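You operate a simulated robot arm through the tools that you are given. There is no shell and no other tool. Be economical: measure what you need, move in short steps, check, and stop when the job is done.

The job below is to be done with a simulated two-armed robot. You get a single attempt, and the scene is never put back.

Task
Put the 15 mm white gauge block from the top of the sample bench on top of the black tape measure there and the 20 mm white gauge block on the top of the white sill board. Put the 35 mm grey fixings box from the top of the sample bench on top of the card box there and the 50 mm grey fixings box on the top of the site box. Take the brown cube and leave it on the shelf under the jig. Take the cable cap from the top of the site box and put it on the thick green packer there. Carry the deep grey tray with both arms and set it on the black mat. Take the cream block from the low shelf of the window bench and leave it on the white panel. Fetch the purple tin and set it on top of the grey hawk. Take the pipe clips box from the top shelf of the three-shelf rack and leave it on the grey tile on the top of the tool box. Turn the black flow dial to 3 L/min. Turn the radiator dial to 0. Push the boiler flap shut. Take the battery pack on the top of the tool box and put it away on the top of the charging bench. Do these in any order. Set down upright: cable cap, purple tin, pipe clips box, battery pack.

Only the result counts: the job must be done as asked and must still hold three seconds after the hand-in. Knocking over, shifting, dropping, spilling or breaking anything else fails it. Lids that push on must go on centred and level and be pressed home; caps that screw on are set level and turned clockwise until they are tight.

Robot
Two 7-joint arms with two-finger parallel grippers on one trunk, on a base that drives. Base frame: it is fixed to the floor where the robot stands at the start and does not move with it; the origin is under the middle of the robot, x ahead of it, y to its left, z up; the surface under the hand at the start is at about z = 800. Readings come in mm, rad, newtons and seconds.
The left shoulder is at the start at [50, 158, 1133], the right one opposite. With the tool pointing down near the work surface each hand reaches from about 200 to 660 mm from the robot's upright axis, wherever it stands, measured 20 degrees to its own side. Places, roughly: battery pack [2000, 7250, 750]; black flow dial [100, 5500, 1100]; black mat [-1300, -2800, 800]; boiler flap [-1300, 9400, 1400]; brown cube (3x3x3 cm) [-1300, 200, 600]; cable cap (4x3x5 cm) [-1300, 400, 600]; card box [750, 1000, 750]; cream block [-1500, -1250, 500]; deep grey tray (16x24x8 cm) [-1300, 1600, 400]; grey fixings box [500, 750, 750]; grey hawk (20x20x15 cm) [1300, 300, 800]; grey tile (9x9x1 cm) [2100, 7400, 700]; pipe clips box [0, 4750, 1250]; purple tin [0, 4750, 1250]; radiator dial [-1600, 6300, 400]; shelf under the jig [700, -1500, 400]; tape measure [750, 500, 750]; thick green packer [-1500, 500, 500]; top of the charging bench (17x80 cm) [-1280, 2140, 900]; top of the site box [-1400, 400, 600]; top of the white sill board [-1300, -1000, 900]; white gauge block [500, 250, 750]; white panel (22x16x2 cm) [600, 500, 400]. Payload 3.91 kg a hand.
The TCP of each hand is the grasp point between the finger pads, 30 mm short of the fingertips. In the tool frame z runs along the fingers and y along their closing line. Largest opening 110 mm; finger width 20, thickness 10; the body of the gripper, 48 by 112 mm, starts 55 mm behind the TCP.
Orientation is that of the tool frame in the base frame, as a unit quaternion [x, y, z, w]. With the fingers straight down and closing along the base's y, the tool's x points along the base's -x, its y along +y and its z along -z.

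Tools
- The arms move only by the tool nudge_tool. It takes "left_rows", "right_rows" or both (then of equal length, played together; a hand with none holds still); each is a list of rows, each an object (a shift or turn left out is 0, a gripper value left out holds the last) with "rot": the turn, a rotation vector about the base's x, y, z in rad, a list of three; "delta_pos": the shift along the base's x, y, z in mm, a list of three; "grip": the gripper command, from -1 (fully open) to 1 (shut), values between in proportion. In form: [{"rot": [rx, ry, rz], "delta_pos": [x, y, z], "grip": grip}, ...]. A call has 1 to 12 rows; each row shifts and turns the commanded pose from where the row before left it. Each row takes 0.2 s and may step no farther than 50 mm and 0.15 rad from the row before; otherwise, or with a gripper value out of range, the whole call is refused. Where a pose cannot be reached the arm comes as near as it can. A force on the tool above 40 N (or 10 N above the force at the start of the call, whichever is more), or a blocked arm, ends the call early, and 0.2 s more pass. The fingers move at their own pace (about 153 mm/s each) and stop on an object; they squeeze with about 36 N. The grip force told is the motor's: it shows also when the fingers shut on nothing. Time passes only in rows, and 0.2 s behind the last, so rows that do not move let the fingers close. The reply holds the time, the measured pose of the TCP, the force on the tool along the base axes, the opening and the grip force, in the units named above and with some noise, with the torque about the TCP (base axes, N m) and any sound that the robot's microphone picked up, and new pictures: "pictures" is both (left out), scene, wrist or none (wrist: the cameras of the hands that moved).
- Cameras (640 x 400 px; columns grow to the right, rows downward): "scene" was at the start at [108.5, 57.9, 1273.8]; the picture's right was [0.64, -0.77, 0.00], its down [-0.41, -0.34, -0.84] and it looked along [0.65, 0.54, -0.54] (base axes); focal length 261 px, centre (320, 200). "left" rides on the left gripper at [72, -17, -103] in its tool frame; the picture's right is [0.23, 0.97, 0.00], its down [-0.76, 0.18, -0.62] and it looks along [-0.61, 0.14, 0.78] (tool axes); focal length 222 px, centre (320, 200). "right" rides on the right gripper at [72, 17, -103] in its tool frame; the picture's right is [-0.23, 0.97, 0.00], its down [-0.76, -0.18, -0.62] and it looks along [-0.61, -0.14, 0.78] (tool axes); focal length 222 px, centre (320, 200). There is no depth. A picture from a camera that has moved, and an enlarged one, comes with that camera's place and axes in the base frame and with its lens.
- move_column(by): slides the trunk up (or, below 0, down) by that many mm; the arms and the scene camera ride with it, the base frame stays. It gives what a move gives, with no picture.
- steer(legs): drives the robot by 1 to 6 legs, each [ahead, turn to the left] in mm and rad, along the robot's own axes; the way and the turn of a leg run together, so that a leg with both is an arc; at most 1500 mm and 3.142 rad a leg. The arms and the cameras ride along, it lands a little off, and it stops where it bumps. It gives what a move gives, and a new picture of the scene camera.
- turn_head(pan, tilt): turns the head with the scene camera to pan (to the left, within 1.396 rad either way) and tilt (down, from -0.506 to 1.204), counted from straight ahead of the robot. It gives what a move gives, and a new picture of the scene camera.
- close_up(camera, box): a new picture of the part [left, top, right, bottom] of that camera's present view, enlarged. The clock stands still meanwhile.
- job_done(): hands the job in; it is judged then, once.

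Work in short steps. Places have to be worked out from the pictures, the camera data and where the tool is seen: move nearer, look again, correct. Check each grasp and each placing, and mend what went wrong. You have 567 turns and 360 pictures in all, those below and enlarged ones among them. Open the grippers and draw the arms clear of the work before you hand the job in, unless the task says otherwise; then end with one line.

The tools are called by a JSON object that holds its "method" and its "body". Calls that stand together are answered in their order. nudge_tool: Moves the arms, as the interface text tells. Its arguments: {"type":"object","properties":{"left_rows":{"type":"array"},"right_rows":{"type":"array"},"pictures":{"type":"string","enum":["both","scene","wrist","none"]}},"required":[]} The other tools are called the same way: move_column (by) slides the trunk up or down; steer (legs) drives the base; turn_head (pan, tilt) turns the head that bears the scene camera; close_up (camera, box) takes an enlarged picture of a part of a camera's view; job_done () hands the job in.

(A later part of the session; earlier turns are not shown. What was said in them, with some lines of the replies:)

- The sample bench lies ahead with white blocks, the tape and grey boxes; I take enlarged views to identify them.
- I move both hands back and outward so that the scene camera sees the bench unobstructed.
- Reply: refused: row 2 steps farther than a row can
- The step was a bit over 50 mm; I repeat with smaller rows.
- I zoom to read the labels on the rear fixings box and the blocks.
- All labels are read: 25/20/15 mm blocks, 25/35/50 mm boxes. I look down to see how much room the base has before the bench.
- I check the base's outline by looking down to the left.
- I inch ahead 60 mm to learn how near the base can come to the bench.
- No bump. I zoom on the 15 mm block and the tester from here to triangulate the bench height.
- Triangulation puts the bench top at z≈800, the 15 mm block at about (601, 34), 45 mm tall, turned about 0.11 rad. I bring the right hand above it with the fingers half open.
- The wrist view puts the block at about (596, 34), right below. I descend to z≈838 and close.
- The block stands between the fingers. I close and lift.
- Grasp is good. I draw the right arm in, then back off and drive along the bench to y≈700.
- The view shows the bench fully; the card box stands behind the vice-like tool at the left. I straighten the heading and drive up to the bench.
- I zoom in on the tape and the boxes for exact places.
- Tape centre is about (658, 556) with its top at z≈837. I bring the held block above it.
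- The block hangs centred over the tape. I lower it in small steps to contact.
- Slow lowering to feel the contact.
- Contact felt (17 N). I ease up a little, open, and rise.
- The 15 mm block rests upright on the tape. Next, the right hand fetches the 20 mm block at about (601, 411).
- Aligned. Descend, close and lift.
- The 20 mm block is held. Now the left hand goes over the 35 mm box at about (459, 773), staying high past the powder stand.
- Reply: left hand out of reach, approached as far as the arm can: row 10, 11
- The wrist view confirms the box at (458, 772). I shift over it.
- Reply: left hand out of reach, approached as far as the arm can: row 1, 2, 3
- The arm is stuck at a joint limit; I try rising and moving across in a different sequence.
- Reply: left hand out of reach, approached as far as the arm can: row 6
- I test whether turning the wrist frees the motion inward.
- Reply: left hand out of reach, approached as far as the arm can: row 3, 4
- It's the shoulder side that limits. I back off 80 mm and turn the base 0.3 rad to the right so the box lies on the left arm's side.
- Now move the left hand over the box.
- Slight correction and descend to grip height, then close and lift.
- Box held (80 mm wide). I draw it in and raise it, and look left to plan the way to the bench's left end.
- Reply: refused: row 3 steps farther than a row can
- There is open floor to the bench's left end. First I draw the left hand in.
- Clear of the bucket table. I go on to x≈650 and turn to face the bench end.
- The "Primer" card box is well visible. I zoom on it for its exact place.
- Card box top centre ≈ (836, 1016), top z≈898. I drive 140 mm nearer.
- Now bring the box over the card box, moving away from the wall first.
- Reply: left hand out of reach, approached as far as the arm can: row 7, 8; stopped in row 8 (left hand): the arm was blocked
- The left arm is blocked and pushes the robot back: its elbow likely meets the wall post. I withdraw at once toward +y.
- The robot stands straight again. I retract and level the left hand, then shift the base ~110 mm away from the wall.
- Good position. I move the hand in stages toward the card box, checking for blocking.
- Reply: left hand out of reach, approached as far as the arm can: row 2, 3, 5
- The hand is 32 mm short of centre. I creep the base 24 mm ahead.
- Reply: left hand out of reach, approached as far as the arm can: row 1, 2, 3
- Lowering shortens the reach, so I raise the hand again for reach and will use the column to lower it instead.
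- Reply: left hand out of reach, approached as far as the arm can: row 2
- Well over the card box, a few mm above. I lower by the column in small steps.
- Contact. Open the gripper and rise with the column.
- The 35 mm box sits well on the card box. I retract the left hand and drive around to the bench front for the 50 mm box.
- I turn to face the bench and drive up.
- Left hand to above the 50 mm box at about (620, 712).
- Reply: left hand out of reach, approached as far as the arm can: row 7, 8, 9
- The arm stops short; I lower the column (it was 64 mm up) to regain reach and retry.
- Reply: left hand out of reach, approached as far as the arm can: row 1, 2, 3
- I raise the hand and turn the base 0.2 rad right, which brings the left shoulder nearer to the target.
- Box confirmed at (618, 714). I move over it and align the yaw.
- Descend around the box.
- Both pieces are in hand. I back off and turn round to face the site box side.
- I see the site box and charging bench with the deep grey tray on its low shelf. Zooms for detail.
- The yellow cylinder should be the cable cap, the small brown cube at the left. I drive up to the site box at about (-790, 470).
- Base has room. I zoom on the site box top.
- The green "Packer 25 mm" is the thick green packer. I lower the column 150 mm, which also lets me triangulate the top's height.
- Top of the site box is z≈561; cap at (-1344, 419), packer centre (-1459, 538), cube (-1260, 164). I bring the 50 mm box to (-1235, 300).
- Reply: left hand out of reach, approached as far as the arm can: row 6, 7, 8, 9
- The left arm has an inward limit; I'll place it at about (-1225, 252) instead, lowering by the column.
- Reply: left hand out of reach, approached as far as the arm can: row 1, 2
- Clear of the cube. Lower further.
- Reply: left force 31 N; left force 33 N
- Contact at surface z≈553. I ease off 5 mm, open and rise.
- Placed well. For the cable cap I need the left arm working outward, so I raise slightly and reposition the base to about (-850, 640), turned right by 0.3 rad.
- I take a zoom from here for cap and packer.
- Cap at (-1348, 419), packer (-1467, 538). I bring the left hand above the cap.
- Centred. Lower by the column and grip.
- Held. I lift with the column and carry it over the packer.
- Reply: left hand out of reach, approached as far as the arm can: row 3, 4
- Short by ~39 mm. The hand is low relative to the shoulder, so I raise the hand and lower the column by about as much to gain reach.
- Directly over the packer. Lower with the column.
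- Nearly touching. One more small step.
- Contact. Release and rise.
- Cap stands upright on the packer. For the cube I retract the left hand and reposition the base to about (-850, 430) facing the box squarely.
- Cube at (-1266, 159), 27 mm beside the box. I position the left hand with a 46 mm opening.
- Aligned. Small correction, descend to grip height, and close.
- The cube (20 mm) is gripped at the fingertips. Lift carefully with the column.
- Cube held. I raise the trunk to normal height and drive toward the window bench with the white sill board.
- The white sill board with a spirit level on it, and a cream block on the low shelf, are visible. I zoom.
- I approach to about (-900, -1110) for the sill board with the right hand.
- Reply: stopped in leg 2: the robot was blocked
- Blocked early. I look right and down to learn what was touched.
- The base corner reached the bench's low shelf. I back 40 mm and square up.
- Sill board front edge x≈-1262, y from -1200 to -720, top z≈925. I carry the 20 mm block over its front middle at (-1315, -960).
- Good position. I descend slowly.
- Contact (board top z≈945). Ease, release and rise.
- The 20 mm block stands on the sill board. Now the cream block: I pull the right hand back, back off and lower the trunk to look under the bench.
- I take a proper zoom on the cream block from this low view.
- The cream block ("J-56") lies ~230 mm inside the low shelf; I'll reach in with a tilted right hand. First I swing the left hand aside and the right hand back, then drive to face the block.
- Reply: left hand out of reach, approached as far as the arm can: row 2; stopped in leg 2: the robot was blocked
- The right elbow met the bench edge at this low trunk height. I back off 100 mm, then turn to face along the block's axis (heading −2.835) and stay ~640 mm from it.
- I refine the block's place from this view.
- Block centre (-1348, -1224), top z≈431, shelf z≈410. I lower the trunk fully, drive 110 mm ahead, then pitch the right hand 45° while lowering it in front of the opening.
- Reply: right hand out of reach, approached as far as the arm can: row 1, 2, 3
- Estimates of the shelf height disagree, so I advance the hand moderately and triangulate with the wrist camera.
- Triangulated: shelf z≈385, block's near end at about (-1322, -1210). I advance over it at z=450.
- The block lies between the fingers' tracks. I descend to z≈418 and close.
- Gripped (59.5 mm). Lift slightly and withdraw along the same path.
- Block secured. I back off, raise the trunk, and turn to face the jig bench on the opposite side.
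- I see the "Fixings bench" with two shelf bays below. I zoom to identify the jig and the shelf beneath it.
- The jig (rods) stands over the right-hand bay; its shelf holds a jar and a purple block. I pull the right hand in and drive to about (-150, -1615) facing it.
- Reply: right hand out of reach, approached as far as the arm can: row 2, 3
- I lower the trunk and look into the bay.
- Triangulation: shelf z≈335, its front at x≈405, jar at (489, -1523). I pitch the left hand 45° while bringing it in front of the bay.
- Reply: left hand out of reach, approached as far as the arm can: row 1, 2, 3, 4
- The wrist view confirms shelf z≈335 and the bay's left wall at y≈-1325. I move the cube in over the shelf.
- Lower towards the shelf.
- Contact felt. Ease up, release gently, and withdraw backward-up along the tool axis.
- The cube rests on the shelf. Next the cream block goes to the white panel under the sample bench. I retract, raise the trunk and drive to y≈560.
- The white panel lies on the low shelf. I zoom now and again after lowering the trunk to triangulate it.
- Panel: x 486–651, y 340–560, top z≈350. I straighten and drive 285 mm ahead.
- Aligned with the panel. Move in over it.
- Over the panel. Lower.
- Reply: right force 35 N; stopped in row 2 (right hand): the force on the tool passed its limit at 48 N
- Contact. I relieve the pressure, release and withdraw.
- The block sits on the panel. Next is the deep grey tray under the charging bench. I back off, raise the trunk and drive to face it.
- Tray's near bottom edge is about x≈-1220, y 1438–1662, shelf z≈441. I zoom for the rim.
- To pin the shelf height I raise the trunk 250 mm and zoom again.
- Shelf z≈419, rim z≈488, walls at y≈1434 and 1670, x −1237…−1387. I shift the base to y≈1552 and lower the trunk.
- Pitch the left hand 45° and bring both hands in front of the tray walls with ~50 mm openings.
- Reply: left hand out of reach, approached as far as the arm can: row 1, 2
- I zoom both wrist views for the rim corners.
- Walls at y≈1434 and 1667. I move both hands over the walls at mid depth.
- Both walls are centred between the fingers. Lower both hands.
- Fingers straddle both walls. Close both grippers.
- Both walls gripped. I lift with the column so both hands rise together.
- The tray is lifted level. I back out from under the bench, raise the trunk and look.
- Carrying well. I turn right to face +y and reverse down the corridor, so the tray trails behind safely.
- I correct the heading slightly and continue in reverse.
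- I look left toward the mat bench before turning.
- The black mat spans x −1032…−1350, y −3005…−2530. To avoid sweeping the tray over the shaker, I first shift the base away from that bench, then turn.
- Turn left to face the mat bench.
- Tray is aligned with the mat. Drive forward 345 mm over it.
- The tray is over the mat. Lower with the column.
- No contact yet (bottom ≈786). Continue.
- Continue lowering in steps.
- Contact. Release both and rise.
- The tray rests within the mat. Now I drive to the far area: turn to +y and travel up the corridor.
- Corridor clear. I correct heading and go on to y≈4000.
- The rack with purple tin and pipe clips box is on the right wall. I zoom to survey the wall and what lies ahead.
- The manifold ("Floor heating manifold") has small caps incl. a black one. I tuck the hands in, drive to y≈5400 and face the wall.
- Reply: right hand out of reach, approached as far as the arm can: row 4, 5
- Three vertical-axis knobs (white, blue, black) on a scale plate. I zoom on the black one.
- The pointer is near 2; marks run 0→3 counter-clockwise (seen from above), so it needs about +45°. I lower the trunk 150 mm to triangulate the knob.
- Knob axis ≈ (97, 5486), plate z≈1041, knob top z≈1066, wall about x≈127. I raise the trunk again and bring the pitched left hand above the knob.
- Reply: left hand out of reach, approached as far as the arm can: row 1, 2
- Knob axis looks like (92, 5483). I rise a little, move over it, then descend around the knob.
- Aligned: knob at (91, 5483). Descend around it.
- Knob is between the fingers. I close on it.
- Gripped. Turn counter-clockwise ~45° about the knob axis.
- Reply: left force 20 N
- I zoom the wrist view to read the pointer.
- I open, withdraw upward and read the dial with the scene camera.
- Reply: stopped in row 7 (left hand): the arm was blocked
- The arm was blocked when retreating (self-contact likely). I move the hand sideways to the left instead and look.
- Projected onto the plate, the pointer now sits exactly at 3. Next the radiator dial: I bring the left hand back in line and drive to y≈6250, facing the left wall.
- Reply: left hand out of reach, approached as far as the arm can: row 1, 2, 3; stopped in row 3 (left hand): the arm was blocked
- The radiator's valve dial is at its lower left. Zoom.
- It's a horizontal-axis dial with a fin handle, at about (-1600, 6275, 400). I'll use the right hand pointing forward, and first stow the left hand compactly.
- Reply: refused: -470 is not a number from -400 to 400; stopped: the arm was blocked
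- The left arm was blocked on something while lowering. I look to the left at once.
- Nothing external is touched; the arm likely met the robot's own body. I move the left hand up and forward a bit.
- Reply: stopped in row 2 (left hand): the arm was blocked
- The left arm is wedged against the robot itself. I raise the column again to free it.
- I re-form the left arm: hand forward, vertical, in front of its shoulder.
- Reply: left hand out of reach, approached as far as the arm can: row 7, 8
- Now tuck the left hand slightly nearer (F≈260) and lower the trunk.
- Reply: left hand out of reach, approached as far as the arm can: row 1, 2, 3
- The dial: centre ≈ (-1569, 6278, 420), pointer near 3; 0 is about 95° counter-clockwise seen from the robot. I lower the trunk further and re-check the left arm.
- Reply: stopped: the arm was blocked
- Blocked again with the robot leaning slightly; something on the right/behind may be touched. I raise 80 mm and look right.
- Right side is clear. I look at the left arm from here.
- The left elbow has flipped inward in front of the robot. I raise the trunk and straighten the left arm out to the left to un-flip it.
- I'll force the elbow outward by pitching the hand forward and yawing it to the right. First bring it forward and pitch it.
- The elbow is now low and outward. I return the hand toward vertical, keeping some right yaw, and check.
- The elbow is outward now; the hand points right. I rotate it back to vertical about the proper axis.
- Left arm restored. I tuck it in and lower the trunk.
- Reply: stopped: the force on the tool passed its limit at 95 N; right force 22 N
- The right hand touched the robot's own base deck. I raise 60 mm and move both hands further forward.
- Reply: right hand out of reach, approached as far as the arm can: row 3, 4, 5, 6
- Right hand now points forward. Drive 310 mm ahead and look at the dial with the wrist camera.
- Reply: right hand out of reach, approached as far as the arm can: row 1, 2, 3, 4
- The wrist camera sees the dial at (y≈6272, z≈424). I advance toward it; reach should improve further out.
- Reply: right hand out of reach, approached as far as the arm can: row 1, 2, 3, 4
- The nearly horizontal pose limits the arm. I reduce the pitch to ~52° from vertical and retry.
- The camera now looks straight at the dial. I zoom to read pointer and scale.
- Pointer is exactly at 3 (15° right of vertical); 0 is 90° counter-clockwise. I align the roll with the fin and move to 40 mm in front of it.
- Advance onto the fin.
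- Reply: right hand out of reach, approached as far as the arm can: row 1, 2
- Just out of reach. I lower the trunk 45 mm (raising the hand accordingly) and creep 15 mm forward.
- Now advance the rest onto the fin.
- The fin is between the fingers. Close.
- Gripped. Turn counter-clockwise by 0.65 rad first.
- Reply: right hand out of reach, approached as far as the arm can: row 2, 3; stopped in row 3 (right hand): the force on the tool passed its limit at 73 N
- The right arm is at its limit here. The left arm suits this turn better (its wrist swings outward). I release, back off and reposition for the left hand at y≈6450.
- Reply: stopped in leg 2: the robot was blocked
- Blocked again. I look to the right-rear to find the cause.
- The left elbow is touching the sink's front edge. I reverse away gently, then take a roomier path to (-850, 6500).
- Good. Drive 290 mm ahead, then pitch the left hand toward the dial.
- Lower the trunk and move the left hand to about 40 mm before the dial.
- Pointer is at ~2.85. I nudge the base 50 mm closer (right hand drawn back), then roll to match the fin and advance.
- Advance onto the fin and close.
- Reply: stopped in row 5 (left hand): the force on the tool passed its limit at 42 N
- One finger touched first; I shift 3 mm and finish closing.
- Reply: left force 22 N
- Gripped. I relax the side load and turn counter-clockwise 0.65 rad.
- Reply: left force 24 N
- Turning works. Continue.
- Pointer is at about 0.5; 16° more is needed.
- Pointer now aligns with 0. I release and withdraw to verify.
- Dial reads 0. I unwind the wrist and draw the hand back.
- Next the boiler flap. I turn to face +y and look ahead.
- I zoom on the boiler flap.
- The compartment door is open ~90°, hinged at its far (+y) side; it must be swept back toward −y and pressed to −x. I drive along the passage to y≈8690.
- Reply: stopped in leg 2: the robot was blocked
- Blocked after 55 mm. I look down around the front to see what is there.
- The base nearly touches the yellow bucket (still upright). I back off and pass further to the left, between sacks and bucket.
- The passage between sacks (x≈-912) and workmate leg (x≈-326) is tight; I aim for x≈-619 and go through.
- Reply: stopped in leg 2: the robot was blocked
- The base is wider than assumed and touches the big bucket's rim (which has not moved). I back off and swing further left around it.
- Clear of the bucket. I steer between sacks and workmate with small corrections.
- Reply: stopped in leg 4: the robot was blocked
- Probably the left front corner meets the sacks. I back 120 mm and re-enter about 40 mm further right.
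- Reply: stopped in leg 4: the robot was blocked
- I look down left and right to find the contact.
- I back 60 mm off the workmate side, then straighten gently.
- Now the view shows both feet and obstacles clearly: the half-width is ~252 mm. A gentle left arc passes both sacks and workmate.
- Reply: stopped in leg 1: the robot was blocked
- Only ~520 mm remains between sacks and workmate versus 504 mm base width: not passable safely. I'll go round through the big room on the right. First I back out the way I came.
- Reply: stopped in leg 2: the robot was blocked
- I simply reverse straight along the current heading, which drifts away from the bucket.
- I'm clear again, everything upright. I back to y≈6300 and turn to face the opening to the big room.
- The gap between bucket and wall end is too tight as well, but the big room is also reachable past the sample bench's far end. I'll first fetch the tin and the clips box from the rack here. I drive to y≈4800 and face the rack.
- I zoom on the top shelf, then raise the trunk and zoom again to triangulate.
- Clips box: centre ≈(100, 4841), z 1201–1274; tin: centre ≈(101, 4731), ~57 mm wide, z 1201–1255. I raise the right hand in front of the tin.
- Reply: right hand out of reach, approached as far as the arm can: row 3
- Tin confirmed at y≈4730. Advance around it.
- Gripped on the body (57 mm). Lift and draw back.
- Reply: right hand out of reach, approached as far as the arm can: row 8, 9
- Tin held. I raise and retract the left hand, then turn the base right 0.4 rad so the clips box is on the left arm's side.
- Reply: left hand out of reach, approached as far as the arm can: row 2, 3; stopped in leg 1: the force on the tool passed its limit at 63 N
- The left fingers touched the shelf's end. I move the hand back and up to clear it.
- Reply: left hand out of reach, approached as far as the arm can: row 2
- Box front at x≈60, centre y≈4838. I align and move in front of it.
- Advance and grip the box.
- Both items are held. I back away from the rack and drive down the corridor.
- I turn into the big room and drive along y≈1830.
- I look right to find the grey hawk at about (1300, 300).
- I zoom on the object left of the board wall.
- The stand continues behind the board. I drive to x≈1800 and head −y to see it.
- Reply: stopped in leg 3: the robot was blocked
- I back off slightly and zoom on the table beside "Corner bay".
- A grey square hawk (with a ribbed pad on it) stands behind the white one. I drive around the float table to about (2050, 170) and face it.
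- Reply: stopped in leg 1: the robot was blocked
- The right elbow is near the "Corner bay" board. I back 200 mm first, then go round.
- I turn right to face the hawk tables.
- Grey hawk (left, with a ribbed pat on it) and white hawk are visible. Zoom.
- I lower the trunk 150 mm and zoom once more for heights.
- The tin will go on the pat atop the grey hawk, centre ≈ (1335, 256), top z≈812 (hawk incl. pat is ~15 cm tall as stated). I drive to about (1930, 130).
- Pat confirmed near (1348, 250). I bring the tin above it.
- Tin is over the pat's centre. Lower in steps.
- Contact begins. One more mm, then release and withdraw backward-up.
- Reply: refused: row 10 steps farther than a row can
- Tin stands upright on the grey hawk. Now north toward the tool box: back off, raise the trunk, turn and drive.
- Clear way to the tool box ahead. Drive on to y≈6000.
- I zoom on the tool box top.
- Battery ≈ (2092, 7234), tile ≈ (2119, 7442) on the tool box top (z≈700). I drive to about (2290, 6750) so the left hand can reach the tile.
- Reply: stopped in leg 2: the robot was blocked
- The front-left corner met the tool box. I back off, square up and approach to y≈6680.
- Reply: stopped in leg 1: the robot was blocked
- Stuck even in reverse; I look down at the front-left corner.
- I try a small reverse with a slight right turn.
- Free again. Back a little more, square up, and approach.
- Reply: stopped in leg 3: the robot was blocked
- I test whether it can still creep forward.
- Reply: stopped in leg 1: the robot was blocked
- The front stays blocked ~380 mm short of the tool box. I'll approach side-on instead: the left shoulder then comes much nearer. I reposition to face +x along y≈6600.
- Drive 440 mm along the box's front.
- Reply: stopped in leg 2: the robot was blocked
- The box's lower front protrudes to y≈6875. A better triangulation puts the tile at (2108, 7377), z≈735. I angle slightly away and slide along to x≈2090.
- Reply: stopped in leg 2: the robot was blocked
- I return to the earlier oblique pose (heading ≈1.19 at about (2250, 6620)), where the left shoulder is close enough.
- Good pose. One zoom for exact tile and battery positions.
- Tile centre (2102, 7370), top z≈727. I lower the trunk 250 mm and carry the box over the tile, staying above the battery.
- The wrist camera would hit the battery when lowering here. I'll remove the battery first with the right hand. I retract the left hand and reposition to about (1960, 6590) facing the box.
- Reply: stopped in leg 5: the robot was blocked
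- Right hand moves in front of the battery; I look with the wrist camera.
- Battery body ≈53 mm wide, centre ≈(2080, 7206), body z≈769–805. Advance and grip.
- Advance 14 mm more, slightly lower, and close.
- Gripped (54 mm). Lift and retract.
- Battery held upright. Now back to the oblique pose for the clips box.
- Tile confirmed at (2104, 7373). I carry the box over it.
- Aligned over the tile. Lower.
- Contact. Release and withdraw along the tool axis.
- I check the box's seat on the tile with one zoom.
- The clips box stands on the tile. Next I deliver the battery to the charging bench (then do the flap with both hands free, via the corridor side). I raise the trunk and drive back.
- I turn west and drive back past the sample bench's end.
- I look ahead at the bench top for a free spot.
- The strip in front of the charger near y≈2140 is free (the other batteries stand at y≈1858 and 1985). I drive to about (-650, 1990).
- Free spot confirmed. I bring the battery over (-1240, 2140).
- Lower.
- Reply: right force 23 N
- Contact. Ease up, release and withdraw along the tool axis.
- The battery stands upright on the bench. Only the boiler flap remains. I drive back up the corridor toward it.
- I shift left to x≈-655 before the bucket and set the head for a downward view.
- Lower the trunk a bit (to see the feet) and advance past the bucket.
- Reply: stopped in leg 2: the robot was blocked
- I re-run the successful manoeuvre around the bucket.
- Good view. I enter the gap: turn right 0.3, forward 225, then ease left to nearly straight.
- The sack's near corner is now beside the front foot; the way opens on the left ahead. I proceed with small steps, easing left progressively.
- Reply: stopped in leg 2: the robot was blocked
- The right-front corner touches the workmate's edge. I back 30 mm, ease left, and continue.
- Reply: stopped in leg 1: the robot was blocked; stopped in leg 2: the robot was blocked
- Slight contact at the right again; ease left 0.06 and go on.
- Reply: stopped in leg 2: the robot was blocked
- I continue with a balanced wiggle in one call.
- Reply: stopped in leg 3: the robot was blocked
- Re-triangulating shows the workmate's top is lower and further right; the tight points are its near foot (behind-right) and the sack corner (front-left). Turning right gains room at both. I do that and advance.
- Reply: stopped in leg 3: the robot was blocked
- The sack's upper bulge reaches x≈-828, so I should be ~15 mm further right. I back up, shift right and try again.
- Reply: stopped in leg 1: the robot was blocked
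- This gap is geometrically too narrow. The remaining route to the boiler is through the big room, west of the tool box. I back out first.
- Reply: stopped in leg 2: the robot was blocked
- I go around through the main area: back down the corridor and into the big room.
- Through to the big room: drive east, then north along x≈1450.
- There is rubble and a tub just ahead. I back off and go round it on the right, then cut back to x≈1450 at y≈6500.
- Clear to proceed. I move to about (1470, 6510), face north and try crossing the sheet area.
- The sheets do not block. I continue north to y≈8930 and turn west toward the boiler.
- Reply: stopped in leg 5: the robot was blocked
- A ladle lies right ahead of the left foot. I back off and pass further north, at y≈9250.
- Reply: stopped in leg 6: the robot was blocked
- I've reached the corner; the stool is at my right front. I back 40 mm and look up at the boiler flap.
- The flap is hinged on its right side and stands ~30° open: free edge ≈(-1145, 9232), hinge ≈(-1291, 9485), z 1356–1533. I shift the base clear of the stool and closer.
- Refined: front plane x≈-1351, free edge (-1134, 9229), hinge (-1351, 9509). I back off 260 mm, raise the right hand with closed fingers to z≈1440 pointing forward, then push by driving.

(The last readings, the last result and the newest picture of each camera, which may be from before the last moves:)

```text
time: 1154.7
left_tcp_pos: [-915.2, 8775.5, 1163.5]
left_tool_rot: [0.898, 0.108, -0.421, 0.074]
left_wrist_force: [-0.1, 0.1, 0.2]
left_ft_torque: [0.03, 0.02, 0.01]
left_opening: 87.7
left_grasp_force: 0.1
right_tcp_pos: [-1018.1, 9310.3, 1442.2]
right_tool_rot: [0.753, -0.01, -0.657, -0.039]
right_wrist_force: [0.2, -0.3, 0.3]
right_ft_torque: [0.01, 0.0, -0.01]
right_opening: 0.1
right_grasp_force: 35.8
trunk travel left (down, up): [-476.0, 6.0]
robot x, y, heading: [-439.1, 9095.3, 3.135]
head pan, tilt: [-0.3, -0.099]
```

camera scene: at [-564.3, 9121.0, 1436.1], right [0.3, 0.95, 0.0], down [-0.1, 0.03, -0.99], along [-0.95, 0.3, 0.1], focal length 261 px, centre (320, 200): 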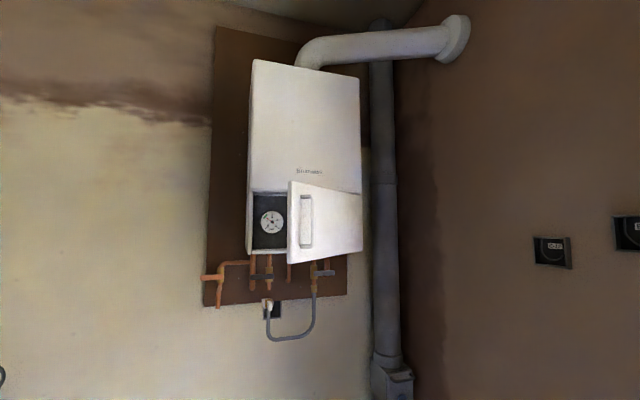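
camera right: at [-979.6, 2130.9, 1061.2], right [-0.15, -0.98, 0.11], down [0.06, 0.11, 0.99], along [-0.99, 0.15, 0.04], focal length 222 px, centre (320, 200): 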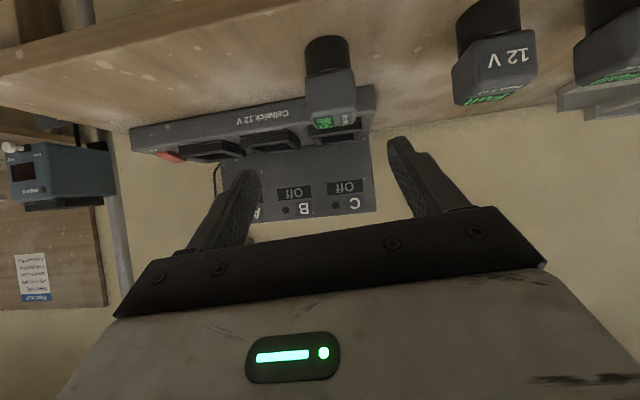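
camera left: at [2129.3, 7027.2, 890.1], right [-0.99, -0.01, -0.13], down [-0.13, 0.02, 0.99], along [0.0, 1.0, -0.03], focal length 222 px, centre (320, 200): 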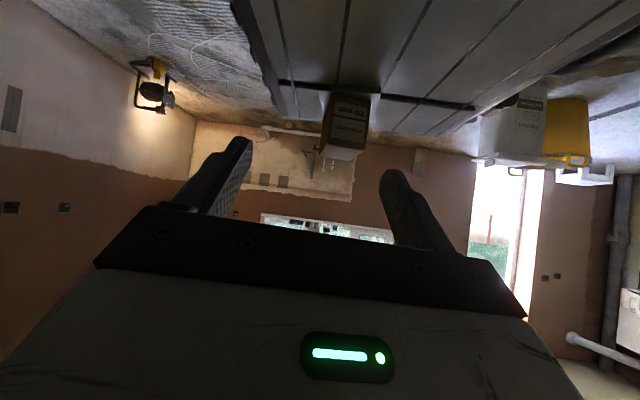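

The hand points forward at z≈1442. I drive forward to push the flap.

{"method": "steer", "body": {"legs": [[160, 0]]}}

```text
time: 1156.1
left_tcp_pos: [-1080.4, 8775.6, 1161.9]
left_tool_rot: [0.898, 0.107, -0.421, 0.074]
left_wrist_force: [-0.3, 0.2, 0.0]
left_ft_torque: [0.01, 0.01, -0.02]
left_opening: 88.1
left_grasp_force: 0.1
right_tcp_pos: [-1184.7, 9309.9, 1440.4]
right_tool_rot: [0.753, -0.012, -0.656, -0.041]
right_wrist_force: [-0.4, 1.3, -0.4]
right_ft_torque: [0.03, 0.03, -0.03]
right_opening: 0.1
right_grasp_force: 36.8
trunk travel left (down, up): [-476.0, 6.0]
robot x, y, heading: [-607.5, 9095.8, 3.137]
head pan, tilt: [-0.3, -0.099]
camera scene: at [-730.9, 9121.8, 1435.9], right [0.3, 0.95, 0.0], down [-0.09, 0.03, -1.0], along [-0.95, 0.3, 0.1], focal length 261 px, centre (320, 200)
```

scene: 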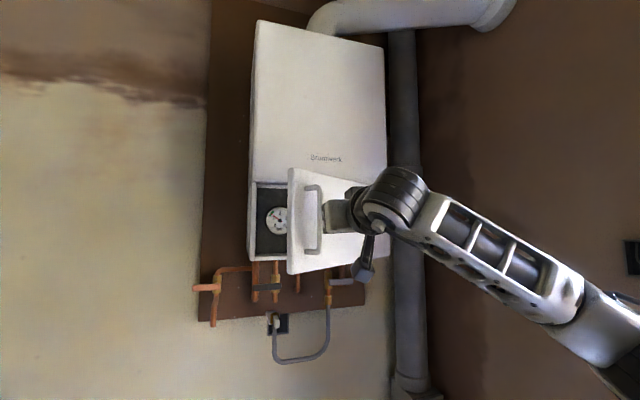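

Contact has begun. Continue pushing.

{"method": "steer", "body": {"legs": [[70, 0]]}}

```text
time: 1157.2
left_tcp_pos: [-1151.8, 8776.9, 1162.4]
left_tool_rot: [0.898, 0.106, -0.421, 0.073]
left_wrist_force: [-0.5, 0.1, -0.6]
left_ft_torque: [-0.02, -0.01, -0.02]
left_opening: 88.1
left_grasp_force: 0.1
right_tcp_pos: [-1252.1, 9313.6, 1441.5]
right_tool_rot: [0.753, -0.012, -0.656, -0.041]
right_wrist_force: [-0.6, -0.1, 0.2]
right_ft_torque: [-0.03, 0.02, -0.02]
right_opening: 0.0
right_grasp_force: 35.7
trunk travel left (down, up): [-476.0, 6.0]
robot x, y, heading: [-674.6, 9094.1, 3.136]
head pan, tilt: [-0.3, -0.099]
camera scene: at [-801.4, 9122.5, 1435.9], right [0.3, 0.95, 0.0], down [-0.09, 0.03, -1.0], along [-0.95, 0.3, 0.1], focal length 261 px, centre (320, 200)
```

scene: 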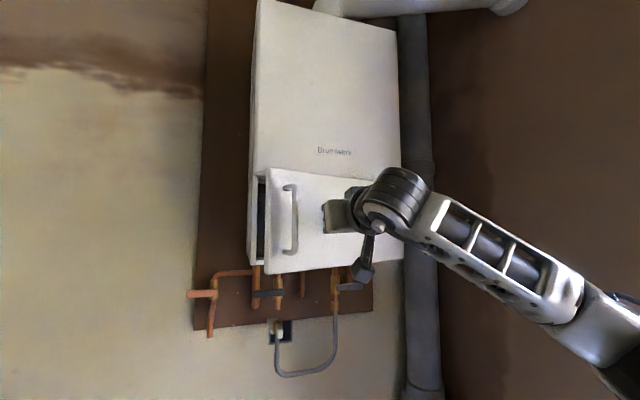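

Nearly shut. I finish the push with the arm in small steps, watching the force.

{"method": "nudge_tool", "body": {"right_rows": [{"delta_pos": [-12, 0, 0]}, {"delta_pos": [-12, 0, 0]}, {"delta_pos": [-12, 0, 0]}, {"delta_pos": [-10, 0, 0]}, {"delta_pos": [-8, 0, 0]}, {"delta_pos": [0, 0, 0]}], "pictures": "none"}}

```text
time: 1158.6
left_tcp_pos: [-1151.5, 8777.8, 1162.9]
left_tool_rot: [0.897, 0.107, -0.421, 0.074]
left_wrist_force: [-0.6, -0.8, 0.7]
left_ft_torque: [-0.02, 0.02, -0.03]
left_opening: 88.0
left_grasp_force: 0.0
right_tcp_pos: [-1308.7, 9313.0, 1442.7]
right_tool_rot: [0.752, -0.012, -0.657, -0.04]
right_wrist_force: [0.1, -0.4, 0.0]
right_ft_torque: [0.02, 0.03, -0.03]
right_opening: 0.0
right_grasp_force: 36.4
trunk travel left (down, up): [-476.0, 6.0]
robot x, y, heading: [-676.0, 9097.3, 3.139]
head pan, tilt: [-0.3, -0.099]
```

{"method": "nudge_tool", "body": {"right_rows": [{"delta_pos": [-6, 0, 0]}, {"delta_pos": [-6, 0, 0]}, {"delta_pos": [-6, 0, 0]}, {"delta_pos": [0, 0, 0]}], "pictures": "scene"}}

```text
time: 1159.6
left_tcp_pos: [-1150.9, 8777.2, 1163.1]
left_tool_rot: [0.898, 0.107, -0.421, 0.074]
left_wrist_force: [-0.1, 0.4, 0.3]
left_ft_torque: [-0.02, -0.02, 0.02]
left_opening: 88.2
left_grasp_force: 0.1
right_tcp_pos: [-1325.4, 9310.5, 1441.8]
right_tool_rot: [0.753, -0.013, -0.657, -0.041]
right_wrist_force: [-0.1, 0.1, 0.4]
right_ft_torque: [0.01, -0.02, 0.04]
right_opening: 0.0
right_grasp_force: 35.7
trunk travel left (down, up): [-476.0, 6.0]
robot x, y, heading: [-677.6, 9097.1, 3.131]
head pan, tilt: [-0.3, -0.099]
camera scene: at [-800.3, 9122.5, 1436.0], right [0.3, 0.95, 0.0], down [-0.09, 0.03, -0.99], along [-0.95, 0.3, 0.1], focal length 261 px, centre (320, 200)
```

scene: 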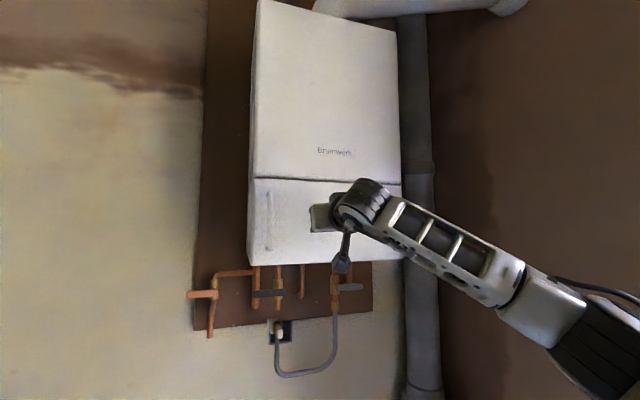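

The flap looks shut; I press on until I feel it firmly home.

{"method": "nudge_tool", "body": {"right_rows": [{"delta_pos": [-5, 0, 0]}, {"delta_pos": [-5, 0, 0]}, {"delta_pos": [-5, 0, 0]}, {"delta_pos": [0, 0, 0]}], "pictures": "none"}}

```text
time: 1160.6
left_tcp_pos: [-1151.8, 8778.1, 1160.7]
left_tool_rot: [0.898, 0.108, -0.421, 0.075]
left_wrist_force: [-1.2, 1.1, 0.2]
left_ft_torque: [-0.01, 0.0, -0.01]
left_opening: 87.9
left_grasp_force: 0.0
right_tcp_pos: [-1339.5, 9312.0, 1441.5]
right_tool_rot: [0.753, -0.012, -0.657, -0.041]
right_wrist_force: [0.2, -0.5, 0.3]
right_ft_torque: [-0.03, -0.05, 0.01]
right_opening: 0.0
right_grasp_force: 35.7
trunk travel left (down, up): [-476.0, 6.0]
robot x, y, heading: [-675.5, 9096.8, 3.133]
head pan, tilt: [-0.3, -0.099]
```

{"method": "nudge_tool", "body": {"right_rows": [{"delta_pos": [-5, 0, 0]}, {"delta_pos": [-5, 0, 0]}, {"delta_pos": [-5, 0, 0]}, {"delta_pos": [0, 0, 0]}], "pictures": "none"}}

```text
time: 1161.4
left_tcp_pos: [-1147.9, 8778.6, 1165.1]
left_tool_rot: [0.897, 0.106, -0.423, 0.073]
left_wrist_force: [-0.4, 0.2, 0.0]
left_ft_torque: [0.01, -0.01, 0.0]
left_opening: 87.9
left_grasp_force: 0.1
right_tcp_pos: [-1345.5, 9312.9, 1441.9]
right_tool_rot: [0.754, -0.013, -0.655, -0.041]
right_wrist_force: [27.9, 1.4, -5.4]
right_ft_torque: [0.02, -0.04, 0.09]
right_opening: 0.0
right_grasp_force: 35.9
trunk travel left (down, up): [-476.0, 6.0]
robot x, y, heading: [-677.9, 9096.9, 3.132]
head pan, tilt: [-0.3, -0.099]
stopped in row 4 (right hand): the force on the tool passed its limit at 43 N (the readings are from after the stop); the commanded pose is now the measured one
```

Firm contact (43 N): it is home. I withdraw and check that it stays shut.

{"method": "nudge_tool", "body": {"right_rows": [{"delta_pos": [20, 0, 0]}, {"delta_pos": [40, 0, 0]}, {"delta_pos": [45, 0, -5], "grip": 0.5}, {"delta_pos": [45, 0, -10], "grip": 0}, {"delta_pos": [40, 0, -20]}, {"delta_pos": [0, 0, 0]}], "pictures": "none"}}

{"method": "close_up", "body": {"camera": "scene", "box": [230, 120, 430, 290]}}

```text
time: 1162.8
left_tcp_pos: [-1151.2, 8777.9, 1161.4]
left_tool_rot: [0.898, 0.107, -0.421, 0.074]
left_wrist_force: [-0.2, -0.2, 0.4]
left_ft_torque: [-0.02, 0.02, 0.01]
left_opening: 88.1
left_grasp_force: 0.0
right_tcp_pos: [-1161.9, 9314.5, 1399.4]
right_tool_rot: [0.755, -0.012, -0.654, -0.041]
right_wrist_force: [-0.2, 0.0, -0.1]
right_ft_torque: [0.01, -0.03, -0.03]
right_opening: 55.0
right_grasp_force: 0.1
trunk travel left (down, up): [-476.0, 6.0]
robot x, y, heading: [-677.2, 9096.2, 3.134]
head pan, tilt: [-0.3, -0.099]
```

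```text
2.35 times, centred on (330, 205) of scene
camera zoom: at [-800.0, 9122.5, 1436.0], right [0.3, 0.95, 0.0], down [-0.09, 0.03, -1.0], along [-0.95, 0.3, 0.1], focal length 615 px, centre (296, 188)
```

zoom: 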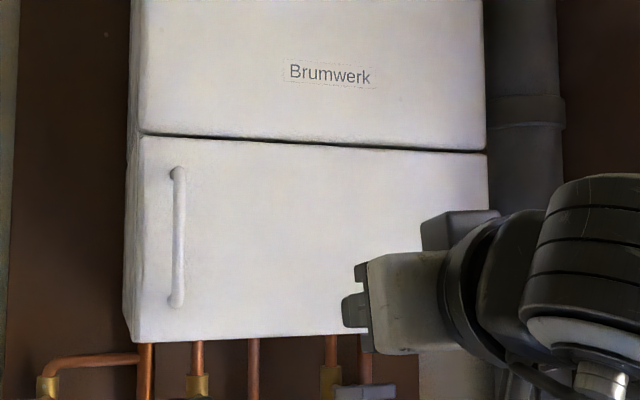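

The flap is shut. I back away so that the arms are clear, then hand in.

{"method": "steer", "body": {"legs": [[-200, 0]]}}

{"method": "job_done", "body": {}}

```text
time: 1164.5
left_tcp_pos: [-946.7, 8776.6, 1161.9]
left_tool_rot: [0.897, 0.107, -0.422, 0.073]
left_wrist_force: [0.0, -0.5, 0.5]
left_ft_torque: [0.0, -0.03, 0.0]
left_opening: 87.9
left_grasp_force: 0.0
right_tcp_pos: [-958.3, 9312.2, 1399.9]
right_tool_rot: [0.755, -0.012, -0.654, -0.041]
right_wrist_force: [0.8, -0.3, 0.3]
right_ft_torque: [0.0, 0.0, 0.05]
right_opening: 54.9
right_grasp_force: 0.1
trunk travel left (down, up): [-476.0, 6.0]
robot x, y, heading: [-472.8, 9092.9, 3.133]
head pan, tilt: [-0.3, -0.099]
camera scene: at [-596.2, 9121.0, 1436.1], right [0.3, 0.95, 0.0], down [-0.1, 0.03, -0.99], along [-0.95, 0.3, 0.1], focal length 261 px, centre (320, 200)
```

scene: 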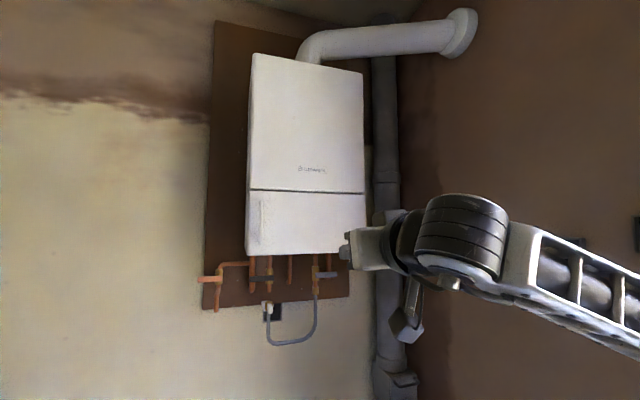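

```text
The job is handed in.
```

I handed in with all fourteen placings and settings done and seen in place; the base bumped the yellow bucket, the sacks, the workmate, the tool box, a floor ladle and the stool, and a finger hit the rack's top shelf at 63 N. The bucket still stood upright, but I could not confirm that nothing else shifted.
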